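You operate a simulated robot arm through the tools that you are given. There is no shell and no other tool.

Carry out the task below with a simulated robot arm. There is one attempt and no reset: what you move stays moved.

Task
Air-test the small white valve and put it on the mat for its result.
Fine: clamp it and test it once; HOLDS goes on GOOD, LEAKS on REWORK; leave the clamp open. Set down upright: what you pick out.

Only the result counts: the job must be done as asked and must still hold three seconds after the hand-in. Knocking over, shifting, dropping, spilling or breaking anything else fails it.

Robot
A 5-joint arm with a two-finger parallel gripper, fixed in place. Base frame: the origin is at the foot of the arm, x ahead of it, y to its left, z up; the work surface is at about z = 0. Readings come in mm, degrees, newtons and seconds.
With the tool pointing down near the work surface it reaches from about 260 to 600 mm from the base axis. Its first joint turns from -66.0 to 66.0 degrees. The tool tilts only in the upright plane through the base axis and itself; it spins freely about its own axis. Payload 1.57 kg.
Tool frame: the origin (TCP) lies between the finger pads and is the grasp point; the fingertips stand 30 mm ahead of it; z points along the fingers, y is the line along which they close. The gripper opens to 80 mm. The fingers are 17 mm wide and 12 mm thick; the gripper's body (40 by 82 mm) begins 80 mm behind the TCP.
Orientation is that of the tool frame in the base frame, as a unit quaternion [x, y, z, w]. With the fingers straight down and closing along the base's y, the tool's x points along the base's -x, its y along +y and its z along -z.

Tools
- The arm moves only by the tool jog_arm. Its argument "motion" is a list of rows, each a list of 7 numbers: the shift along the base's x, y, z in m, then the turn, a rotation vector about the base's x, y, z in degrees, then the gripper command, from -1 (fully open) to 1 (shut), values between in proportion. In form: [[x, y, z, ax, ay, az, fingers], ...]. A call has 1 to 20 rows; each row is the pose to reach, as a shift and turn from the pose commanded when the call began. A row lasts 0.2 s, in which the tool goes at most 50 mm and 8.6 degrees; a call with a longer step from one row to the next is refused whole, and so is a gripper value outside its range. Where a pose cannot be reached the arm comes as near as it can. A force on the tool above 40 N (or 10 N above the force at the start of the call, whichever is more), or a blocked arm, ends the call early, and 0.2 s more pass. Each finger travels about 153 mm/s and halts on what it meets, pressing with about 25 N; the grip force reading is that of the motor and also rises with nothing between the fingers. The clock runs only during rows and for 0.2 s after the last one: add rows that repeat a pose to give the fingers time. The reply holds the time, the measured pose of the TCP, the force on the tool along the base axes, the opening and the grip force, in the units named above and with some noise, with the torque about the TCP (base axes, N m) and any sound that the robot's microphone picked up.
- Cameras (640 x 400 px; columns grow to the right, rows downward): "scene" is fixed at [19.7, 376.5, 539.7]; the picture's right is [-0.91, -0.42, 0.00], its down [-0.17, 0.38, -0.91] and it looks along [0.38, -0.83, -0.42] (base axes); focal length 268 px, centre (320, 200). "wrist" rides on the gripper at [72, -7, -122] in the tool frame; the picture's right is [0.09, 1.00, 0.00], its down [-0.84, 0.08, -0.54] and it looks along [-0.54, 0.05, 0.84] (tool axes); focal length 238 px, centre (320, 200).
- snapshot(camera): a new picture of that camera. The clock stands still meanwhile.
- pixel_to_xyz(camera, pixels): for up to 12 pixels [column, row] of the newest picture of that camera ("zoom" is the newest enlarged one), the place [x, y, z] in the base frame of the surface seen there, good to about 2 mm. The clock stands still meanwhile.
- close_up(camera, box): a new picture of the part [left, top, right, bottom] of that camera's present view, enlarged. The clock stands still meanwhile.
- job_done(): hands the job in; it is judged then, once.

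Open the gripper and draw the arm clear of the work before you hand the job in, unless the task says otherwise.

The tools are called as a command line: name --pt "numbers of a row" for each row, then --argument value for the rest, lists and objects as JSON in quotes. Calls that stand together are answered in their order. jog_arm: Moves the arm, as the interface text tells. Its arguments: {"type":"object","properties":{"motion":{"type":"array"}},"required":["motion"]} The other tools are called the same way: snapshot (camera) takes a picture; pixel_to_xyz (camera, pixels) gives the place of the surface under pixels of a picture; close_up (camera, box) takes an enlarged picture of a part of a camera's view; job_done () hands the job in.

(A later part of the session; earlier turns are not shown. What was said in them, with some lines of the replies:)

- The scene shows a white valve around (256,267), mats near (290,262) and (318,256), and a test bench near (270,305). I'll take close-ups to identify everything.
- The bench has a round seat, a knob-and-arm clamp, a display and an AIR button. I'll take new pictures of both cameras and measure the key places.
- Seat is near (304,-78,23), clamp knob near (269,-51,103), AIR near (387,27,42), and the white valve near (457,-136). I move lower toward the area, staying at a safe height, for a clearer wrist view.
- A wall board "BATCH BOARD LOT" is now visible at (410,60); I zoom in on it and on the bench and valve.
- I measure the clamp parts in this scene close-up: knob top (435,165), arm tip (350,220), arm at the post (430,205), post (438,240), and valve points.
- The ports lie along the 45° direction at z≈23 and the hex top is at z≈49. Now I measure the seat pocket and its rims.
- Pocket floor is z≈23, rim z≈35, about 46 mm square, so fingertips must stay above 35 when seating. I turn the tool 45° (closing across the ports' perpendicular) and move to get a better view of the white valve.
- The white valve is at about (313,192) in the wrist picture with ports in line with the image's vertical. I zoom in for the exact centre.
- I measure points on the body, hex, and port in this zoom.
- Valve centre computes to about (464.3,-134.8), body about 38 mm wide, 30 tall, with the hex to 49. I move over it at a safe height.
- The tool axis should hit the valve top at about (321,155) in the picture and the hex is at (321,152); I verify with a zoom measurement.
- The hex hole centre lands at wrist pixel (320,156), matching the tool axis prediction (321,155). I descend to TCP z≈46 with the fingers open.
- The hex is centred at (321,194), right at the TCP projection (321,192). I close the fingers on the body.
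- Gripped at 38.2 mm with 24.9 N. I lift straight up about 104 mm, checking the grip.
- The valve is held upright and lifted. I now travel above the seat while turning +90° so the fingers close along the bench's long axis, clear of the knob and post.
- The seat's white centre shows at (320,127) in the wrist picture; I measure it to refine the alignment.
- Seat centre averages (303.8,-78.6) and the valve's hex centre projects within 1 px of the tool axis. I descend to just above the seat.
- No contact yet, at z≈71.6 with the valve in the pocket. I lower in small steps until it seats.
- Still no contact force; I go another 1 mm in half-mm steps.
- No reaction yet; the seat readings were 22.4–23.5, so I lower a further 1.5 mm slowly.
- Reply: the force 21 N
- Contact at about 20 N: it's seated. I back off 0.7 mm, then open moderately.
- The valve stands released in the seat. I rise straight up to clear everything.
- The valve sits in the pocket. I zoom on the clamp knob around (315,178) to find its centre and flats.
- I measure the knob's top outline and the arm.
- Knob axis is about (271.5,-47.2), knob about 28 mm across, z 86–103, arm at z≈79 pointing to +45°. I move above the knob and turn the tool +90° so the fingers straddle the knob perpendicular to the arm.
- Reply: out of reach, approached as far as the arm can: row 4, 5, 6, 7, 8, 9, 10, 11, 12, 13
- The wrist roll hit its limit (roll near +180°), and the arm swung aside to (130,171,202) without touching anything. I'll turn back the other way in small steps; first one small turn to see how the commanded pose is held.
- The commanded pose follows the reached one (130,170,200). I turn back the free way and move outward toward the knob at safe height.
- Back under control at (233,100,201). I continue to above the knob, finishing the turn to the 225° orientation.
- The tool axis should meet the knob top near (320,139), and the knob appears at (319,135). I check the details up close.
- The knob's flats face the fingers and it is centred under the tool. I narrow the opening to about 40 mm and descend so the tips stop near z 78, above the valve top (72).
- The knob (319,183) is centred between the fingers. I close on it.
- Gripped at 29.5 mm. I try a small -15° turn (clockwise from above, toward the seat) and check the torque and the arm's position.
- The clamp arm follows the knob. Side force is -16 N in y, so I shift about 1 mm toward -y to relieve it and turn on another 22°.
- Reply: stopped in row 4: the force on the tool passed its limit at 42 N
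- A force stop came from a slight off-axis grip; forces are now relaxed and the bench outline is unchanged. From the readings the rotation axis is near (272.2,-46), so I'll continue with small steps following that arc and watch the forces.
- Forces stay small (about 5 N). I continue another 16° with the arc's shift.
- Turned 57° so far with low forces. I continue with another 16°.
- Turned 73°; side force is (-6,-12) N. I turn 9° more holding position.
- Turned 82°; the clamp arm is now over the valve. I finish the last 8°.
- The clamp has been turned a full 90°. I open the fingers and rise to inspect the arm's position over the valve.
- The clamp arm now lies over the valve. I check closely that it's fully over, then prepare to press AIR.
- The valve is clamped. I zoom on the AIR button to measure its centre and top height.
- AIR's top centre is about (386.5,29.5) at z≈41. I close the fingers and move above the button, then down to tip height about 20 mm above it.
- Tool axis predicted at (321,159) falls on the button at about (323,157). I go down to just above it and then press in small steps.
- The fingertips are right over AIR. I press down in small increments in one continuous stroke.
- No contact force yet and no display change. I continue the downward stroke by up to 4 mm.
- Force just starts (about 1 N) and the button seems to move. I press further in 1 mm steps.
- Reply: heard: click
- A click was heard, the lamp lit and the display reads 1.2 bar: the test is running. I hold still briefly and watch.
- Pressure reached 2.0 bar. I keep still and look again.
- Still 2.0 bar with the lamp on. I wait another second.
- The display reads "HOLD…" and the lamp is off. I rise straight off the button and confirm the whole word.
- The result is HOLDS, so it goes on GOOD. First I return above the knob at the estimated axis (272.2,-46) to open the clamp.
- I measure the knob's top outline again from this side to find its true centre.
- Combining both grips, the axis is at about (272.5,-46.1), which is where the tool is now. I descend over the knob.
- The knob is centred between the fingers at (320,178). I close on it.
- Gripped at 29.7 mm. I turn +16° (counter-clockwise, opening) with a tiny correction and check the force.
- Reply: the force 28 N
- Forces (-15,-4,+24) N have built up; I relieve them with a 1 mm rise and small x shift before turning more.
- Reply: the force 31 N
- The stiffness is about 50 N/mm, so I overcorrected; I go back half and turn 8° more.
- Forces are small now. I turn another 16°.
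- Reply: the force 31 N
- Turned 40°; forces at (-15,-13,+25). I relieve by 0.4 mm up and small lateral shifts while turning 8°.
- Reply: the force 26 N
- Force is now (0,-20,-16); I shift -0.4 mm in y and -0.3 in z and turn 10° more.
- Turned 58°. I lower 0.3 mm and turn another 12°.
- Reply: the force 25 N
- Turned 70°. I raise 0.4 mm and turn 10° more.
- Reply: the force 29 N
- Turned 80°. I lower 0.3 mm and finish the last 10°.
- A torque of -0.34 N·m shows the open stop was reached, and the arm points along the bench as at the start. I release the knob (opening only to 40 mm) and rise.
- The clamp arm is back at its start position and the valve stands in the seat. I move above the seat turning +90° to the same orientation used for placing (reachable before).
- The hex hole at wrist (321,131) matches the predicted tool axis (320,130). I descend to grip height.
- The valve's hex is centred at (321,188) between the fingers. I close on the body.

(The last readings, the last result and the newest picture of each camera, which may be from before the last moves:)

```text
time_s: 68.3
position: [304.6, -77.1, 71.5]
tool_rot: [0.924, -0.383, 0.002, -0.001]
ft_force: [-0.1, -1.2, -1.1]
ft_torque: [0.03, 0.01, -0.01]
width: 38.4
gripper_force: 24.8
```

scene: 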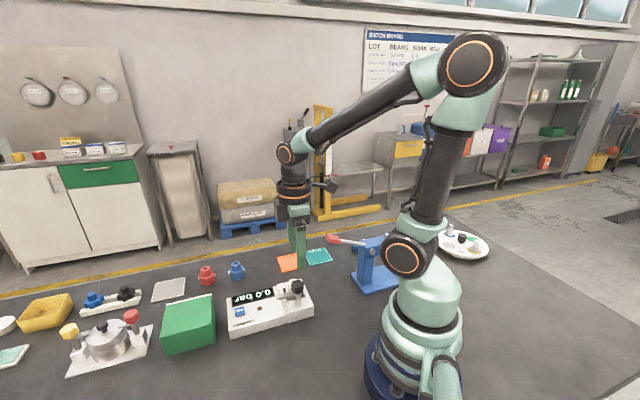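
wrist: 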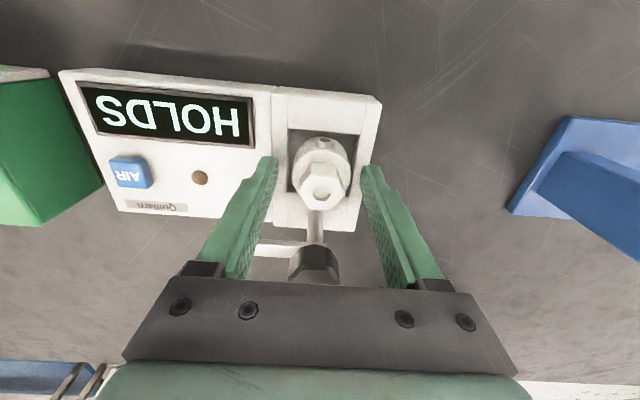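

Gripped at 38.4 mm. I lift straight up, out of the pocket and clear of the knob height.

jog_arm --pt "0 0 0.008 0 0 0 1" --pt "0 0 0.025 0 0 0 1" --pt "0 0 0.05 0 0 0 1" --pt "0 0 0.075 0 0 0 1" --pt "0 0 0.095 0 0 0 1" --pt "0 0 0.095 0 0 0 1"

snapshot --camera "wrist"

close_up --camera "scene" --box '[220, 225, 360, 345]'

```text
time_s: 69.7
position: [304.2, -76.8, 164.9]
tool_rot: [0.924, -0.382, 0.001, 0.0]
ft_force: [0.4, 0.4, -0.6]
ft_torque: [-0.01, 0.0, 0.0]
width: 38.4
gripper_force: 25.0
```

```text
taken
```

wrist: 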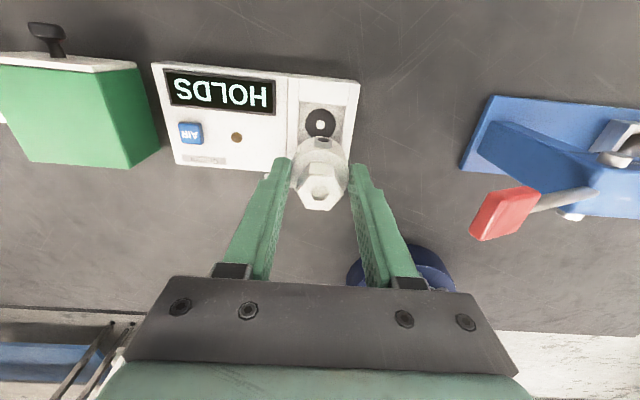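

```text
3.33 times, centred on (290, 285) of scene
```

zoom: 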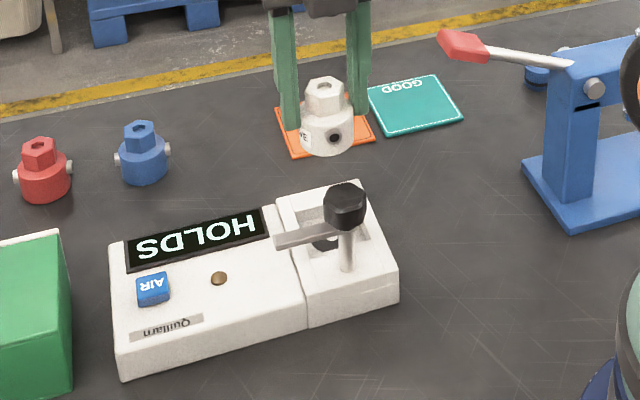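

The valve is lifted out cleanly. Before moving to GOOD I measure the press's red handle (505,213), its rod and frame to keep clear of them.

pixel_to_xyz --camera "wrist" --pixels '[[505, 213], [482, 235], [525, 195], [500, 200], [570, 195], [490, 110], [530, 150], [600, 180], [475, 165]]'

snapshot --camera "scene"

```text
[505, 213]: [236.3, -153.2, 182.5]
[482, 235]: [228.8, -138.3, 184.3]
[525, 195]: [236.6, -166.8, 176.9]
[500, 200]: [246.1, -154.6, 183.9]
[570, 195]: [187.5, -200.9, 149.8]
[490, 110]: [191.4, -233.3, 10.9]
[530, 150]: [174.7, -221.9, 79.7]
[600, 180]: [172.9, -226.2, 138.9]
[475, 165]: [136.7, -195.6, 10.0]
```

```text
taken
```

scene: 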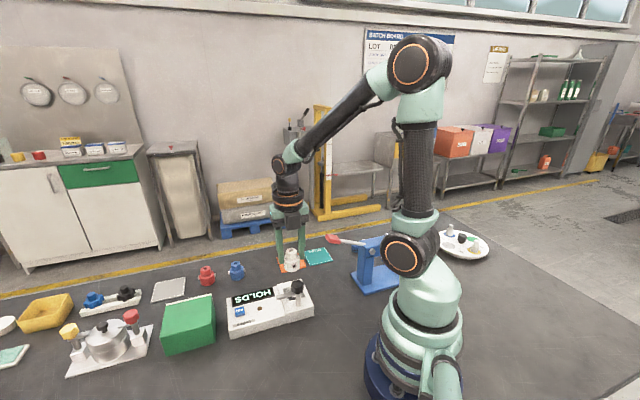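

The red handle tip is at about (240,-150,184), so I take a bowed path with larger x, at z≈165, to above the GOOD mat (328,-283), turning -45° to stay away from the roll limit.

jog_arm --pt "0.012 -0.018 0 0 0 -4 1" --pt "0.025 -0.037 0 0 0 -8 1" --pt "0.038 -0.056 0 0 0 -12 1" --pt "0.05 -0.075 0 0 0 -16 1" --pt "0.058 -0.095 0 0 0 -20 1" --pt "0.06 -0.115 0 0 0 -24 1" --pt "0.056 -0.135 0 0 0 -28 1" --pt "0.048 -0.155 0 0 0 -32 1" --pt "0.04 -0.175 0 0 0 -36 1" --pt "0.031 -0.192 0 0 0 -41 1" --pt "0.0243 -0.2057 0 0 0 -45 1" --pt "0.0243 -0.2057 0 0 0 -45 1"

snapshot --camera "wrist"

snapshot --camera "scene"

```text
time_s: 72.3
position: [327.5, -283.0, 165.1]
tool_rot: [-0.707, 0.707, 0.0, 0.0]
ft_force: [-0.4, -0.4, -1.4]
ft_torque: [0.0, -0.01, 0.01]
width: 38.3
gripper_force: 25.0
```

```text
taken
```

wrist: 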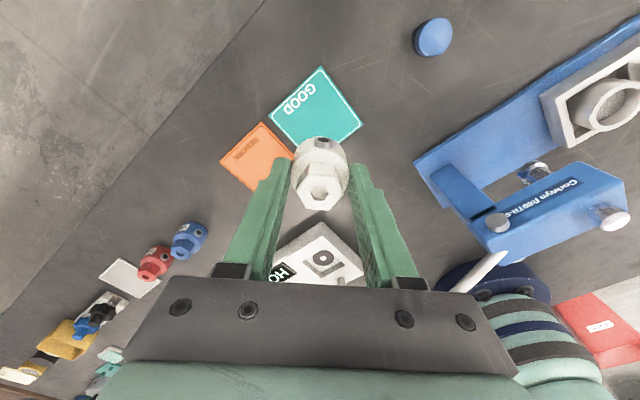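

```text
taken
```

scene: 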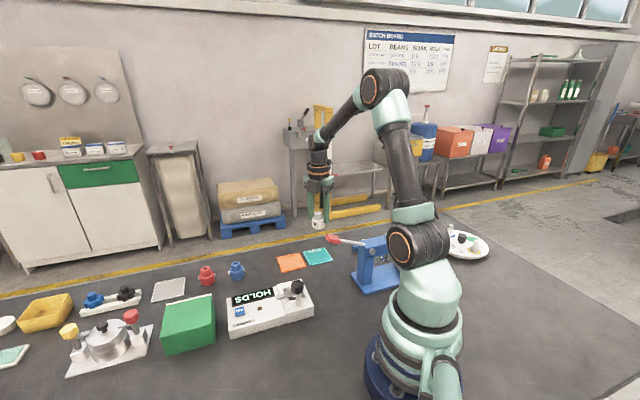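

The GOOD mat shows with corners near (322,67), (361,124), (270,112). I measure them to get its centre.

close_up --camera "wrist" --box '[255, 55, 375, 165]'

pixel_to_xyz --camera "wrist" --pixels '[[322, 69], [359, 124], [272, 112], [316, 110], [300, 89], [340, 97], [290, 140], [350, 130]]'

```text
3.64 times, centred on (315, 110) of wrist
```

zoom: 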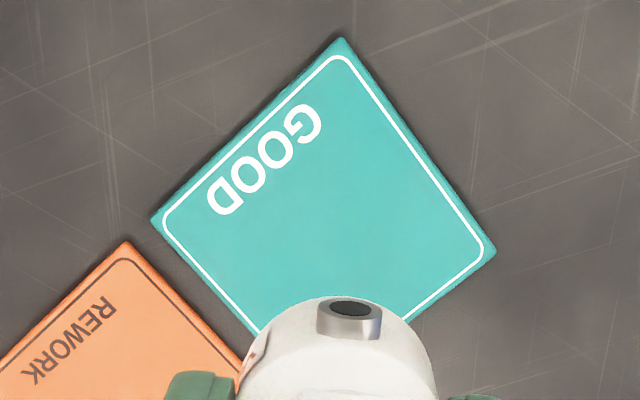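

```text
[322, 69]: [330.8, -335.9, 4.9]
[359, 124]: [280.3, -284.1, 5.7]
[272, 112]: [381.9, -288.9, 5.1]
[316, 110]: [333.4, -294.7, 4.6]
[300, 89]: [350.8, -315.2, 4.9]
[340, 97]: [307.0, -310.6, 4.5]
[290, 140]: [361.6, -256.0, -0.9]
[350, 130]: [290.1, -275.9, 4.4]
```

The mat centre is (330.7,-285.8), about 74 mm square, top z≈5. I shift 3 mm and descend to just above it.

jog_arm --pt "0.003 -0.0025 0 0 0 0 1" --pt "0.003 -0.0025 -0.03 0 0 0 1" --pt "0.003 -0.0025 -0.06 0 0 0 1" --pt "0.003 -0.0025 -0.085 0 0 0 1" --pt "0.003 -0.0025 -0.1 0 0 0 1" --pt "0.003 -0.0025 -0.107 0 0 0 1" --pt "0.003 -0.0025 -0.107 0 0 0 1"

snapshot --camera "wrist"

close_up --camera "scene" --box '[270, 185, 390, 285]'

```text
time_s: 73.9
position: [331.4, -284.7, 57.0]
tool_rot: [0.707, -0.707, 0.001, 0.001]
ft_force: [0.3, -0.1, -0.8]
ft_torque: [-0.01, -0.01, 0.01]
width: 38.2
gripper_force: 25.0
```

```text
taken
```

wrist: 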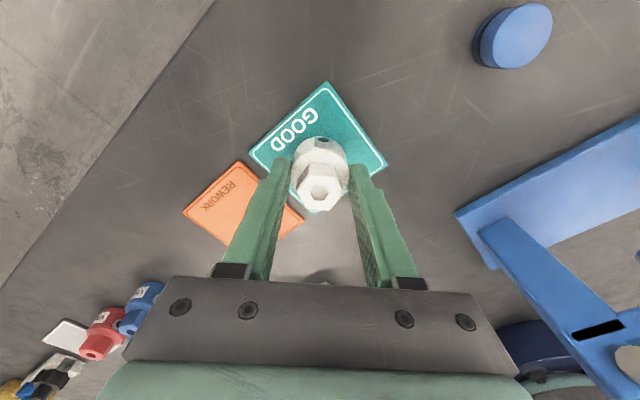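

```text
4.00 times, centred on (330, 235) of scene
```

zoom: 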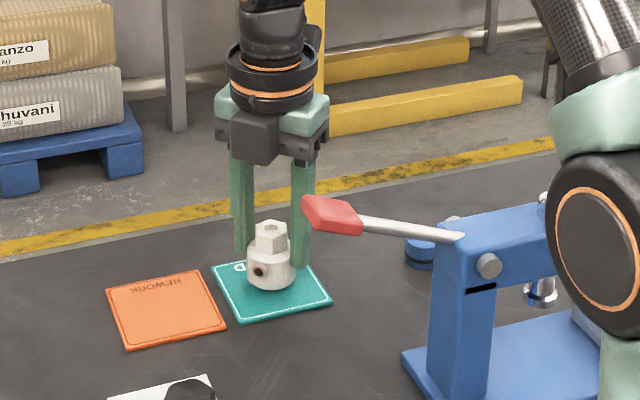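

The valve hovers over the mat centre. I lower it in 1 mm steps until contact.

jog_arm --pt "0 0 -0.001 0 0 0 1" --pt "0 0 -0.002 0 0 0 1" --pt "0 0 -0.003 0 0 0 1" --pt "0 0 -0.004 0 0 0 1" --pt "0 0 -0.004 0 0 0 1"

```text
time_s: 75.1
position: [332.5, -284.0, 53.4]
tool_rot: [0.707, -0.707, 0.0, 0.0]
ft_force: [0.0, -0.2, -1.2]
ft_torque: [-0.02, -0.03, 0.0]
width: 38.2
gripper_force: 24.6
```

No contact yet at z≈53.4. I continue in half-millimetre steps.

jog_arm --pt "0 0 -0.0005 0 0 0 1" --pt "0 0 -0.001 0 0 0 1" --pt "0 0 -0.001 0 0 0 1"

```text
time_s: 75.9
position: [332.7, -286.6, 51.2]
tool_rot: [-0.707, 0.707, 0.0, 0.0]
ft_force: [-0.1, 0.0, -0.5]
ft_torque: [-0.03, 0.0, -0.01]
width: 38.4
gripper_force: 25.0
```

Still no contact. I lower another millimetre.

jog_arm --pt "0 0 -0.0005 0 0 0 1" --pt "0 0 -0.001 0 0 0 1" --pt "0 0 -0.001 0 0 0 1"

close_up --camera "scene" --box '[295, 230, 345, 275]'

```text
time_s: 76.7
position: [330.8, -284.9, 51.5]
tool_rot: [0.707, -0.707, 0.0, 0.0]
ft_force: [-1.0, 2.1, 7.3]
ft_torque: [0.06, 0.05, -0.03]
width: 38.4
gripper_force: 25.9
```

```text
8.89 times, centred on (320, 252) of scene
```

zoom: 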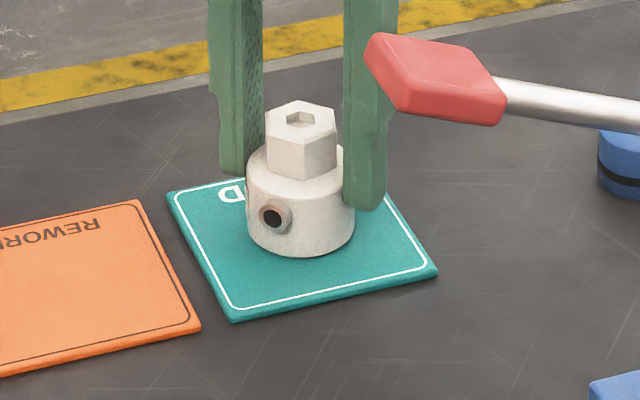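

Contact at 7 N: the valve stands on GOOD. I open the fingers.

jog_arm --pt "0 0 0 0 0 0 0" --pt "0 0 0 0 0 0 -0.4" --pt "0 0 0 0 0 0 -0.6" --pt "0 0 0 0 0 0 -0.6"

close_up --camera "scene" --box '[295, 230, 345, 275]'

```text
time_s: 77.7
position: [331.6, -285.3, 51.9]
tool_rot: [0.707, -0.707, 0.0, 0.001]
ft_force: [-0.7, 0.0, -0.6]
ft_torque: [0.01, 0.02, 0.02]
width: 64.0
gripper_force: 0.1
```

```text
8.89 times, centred on (320, 252) of scene
```

zoom: 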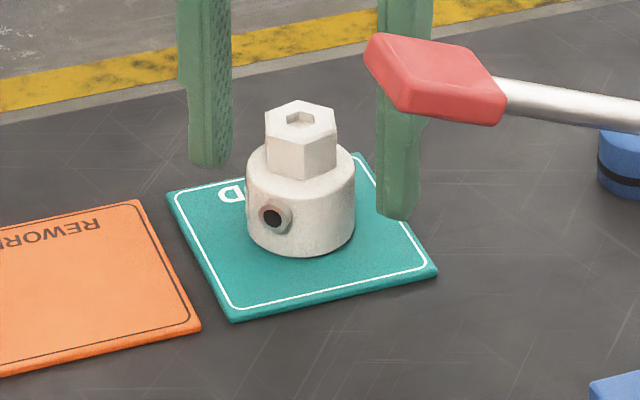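

The valve stands upright on GOOD and is free. I rise straight up well above the handle height.

jog_arm --pt "0 0 0.02 0 0 0 -0.6" --pt "0 0 0.05 0 0 0 -0.6" --pt "0 0 0.085 0 0 0 -0.6" --pt "0 0 0.12 0 0 0 -0.6" --pt "0 0 0.16 0 0 0 -0.6" --pt "0 0 0.2 0 0 0 -0.6" --pt "0 0 0.24 0 0 0 -0.8" --pt "0 0 0.24 0 0 0 -1"

snapshot --camera "wrist"

snapshot --camera "scene"

close_up --camera "scene" --box '[200, 235, 360, 345]'

```text
time_s: 79.5
position: [331.8, -285.5, 291.1]
tool_rot: [-0.707, 0.707, 0.0, 0.0]
ft_force: [-0.2, -0.3, -0.5]
ft_torque: [0.0, 0.0, 0.02]
width: 80.1
gripper_force: 0.1
```

```text
taken
```

wrist: 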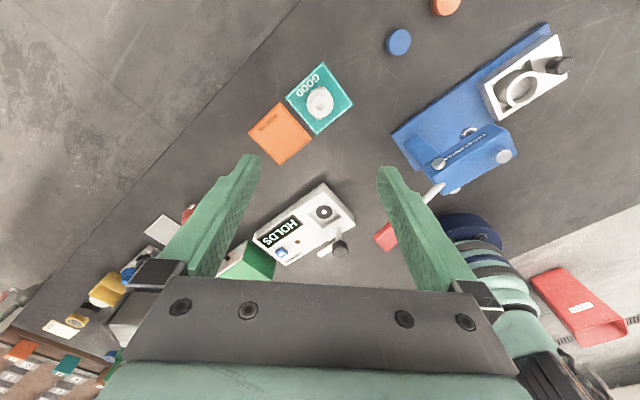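

```text
taken
```

scene: 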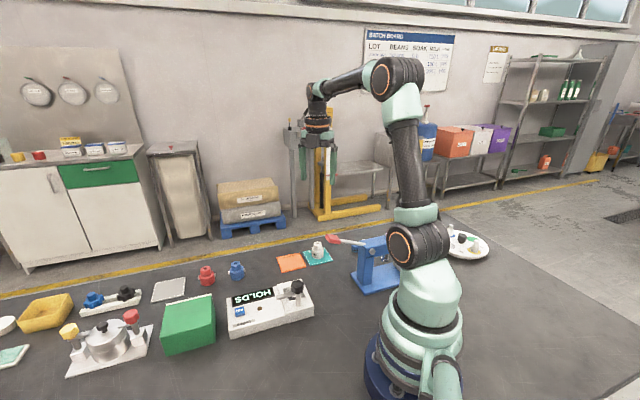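

```text
3.64 times, centred on (280, 290) of scene
```

zoom: 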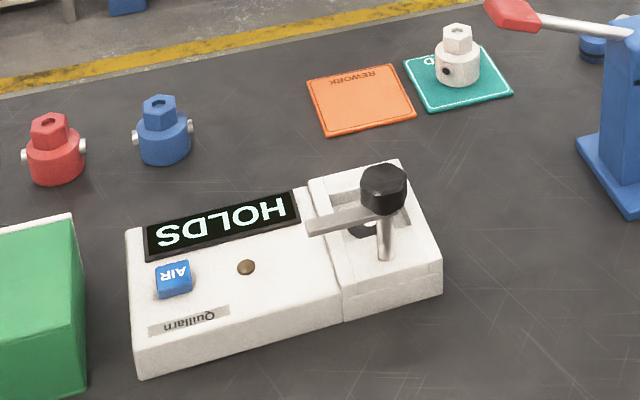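

The white valve stands upright on GOOD. The clamp arm is open, the gripper is open and clear of the work, and nothing else has moved. I hand the job in.

job_done

```text
The job is handed in.
```

The white valve was clamped and air-tested once. It read **HOLDS**, so it is now standing upright on the GOOD mat.

- **Clamp:** it is back in its open position, with the arm pointing along the bench as it did at the start.
- **Slip during the job:** the wrist reached its turning limit once and the arm swung aside. There was no sign of contact, and I brought it back by turning the other way.
- **Surroundings:** the final pictures show nothing else moved or knocked over.
- **Arm at hand-in:** the gripper was open and raised well clear of the work.
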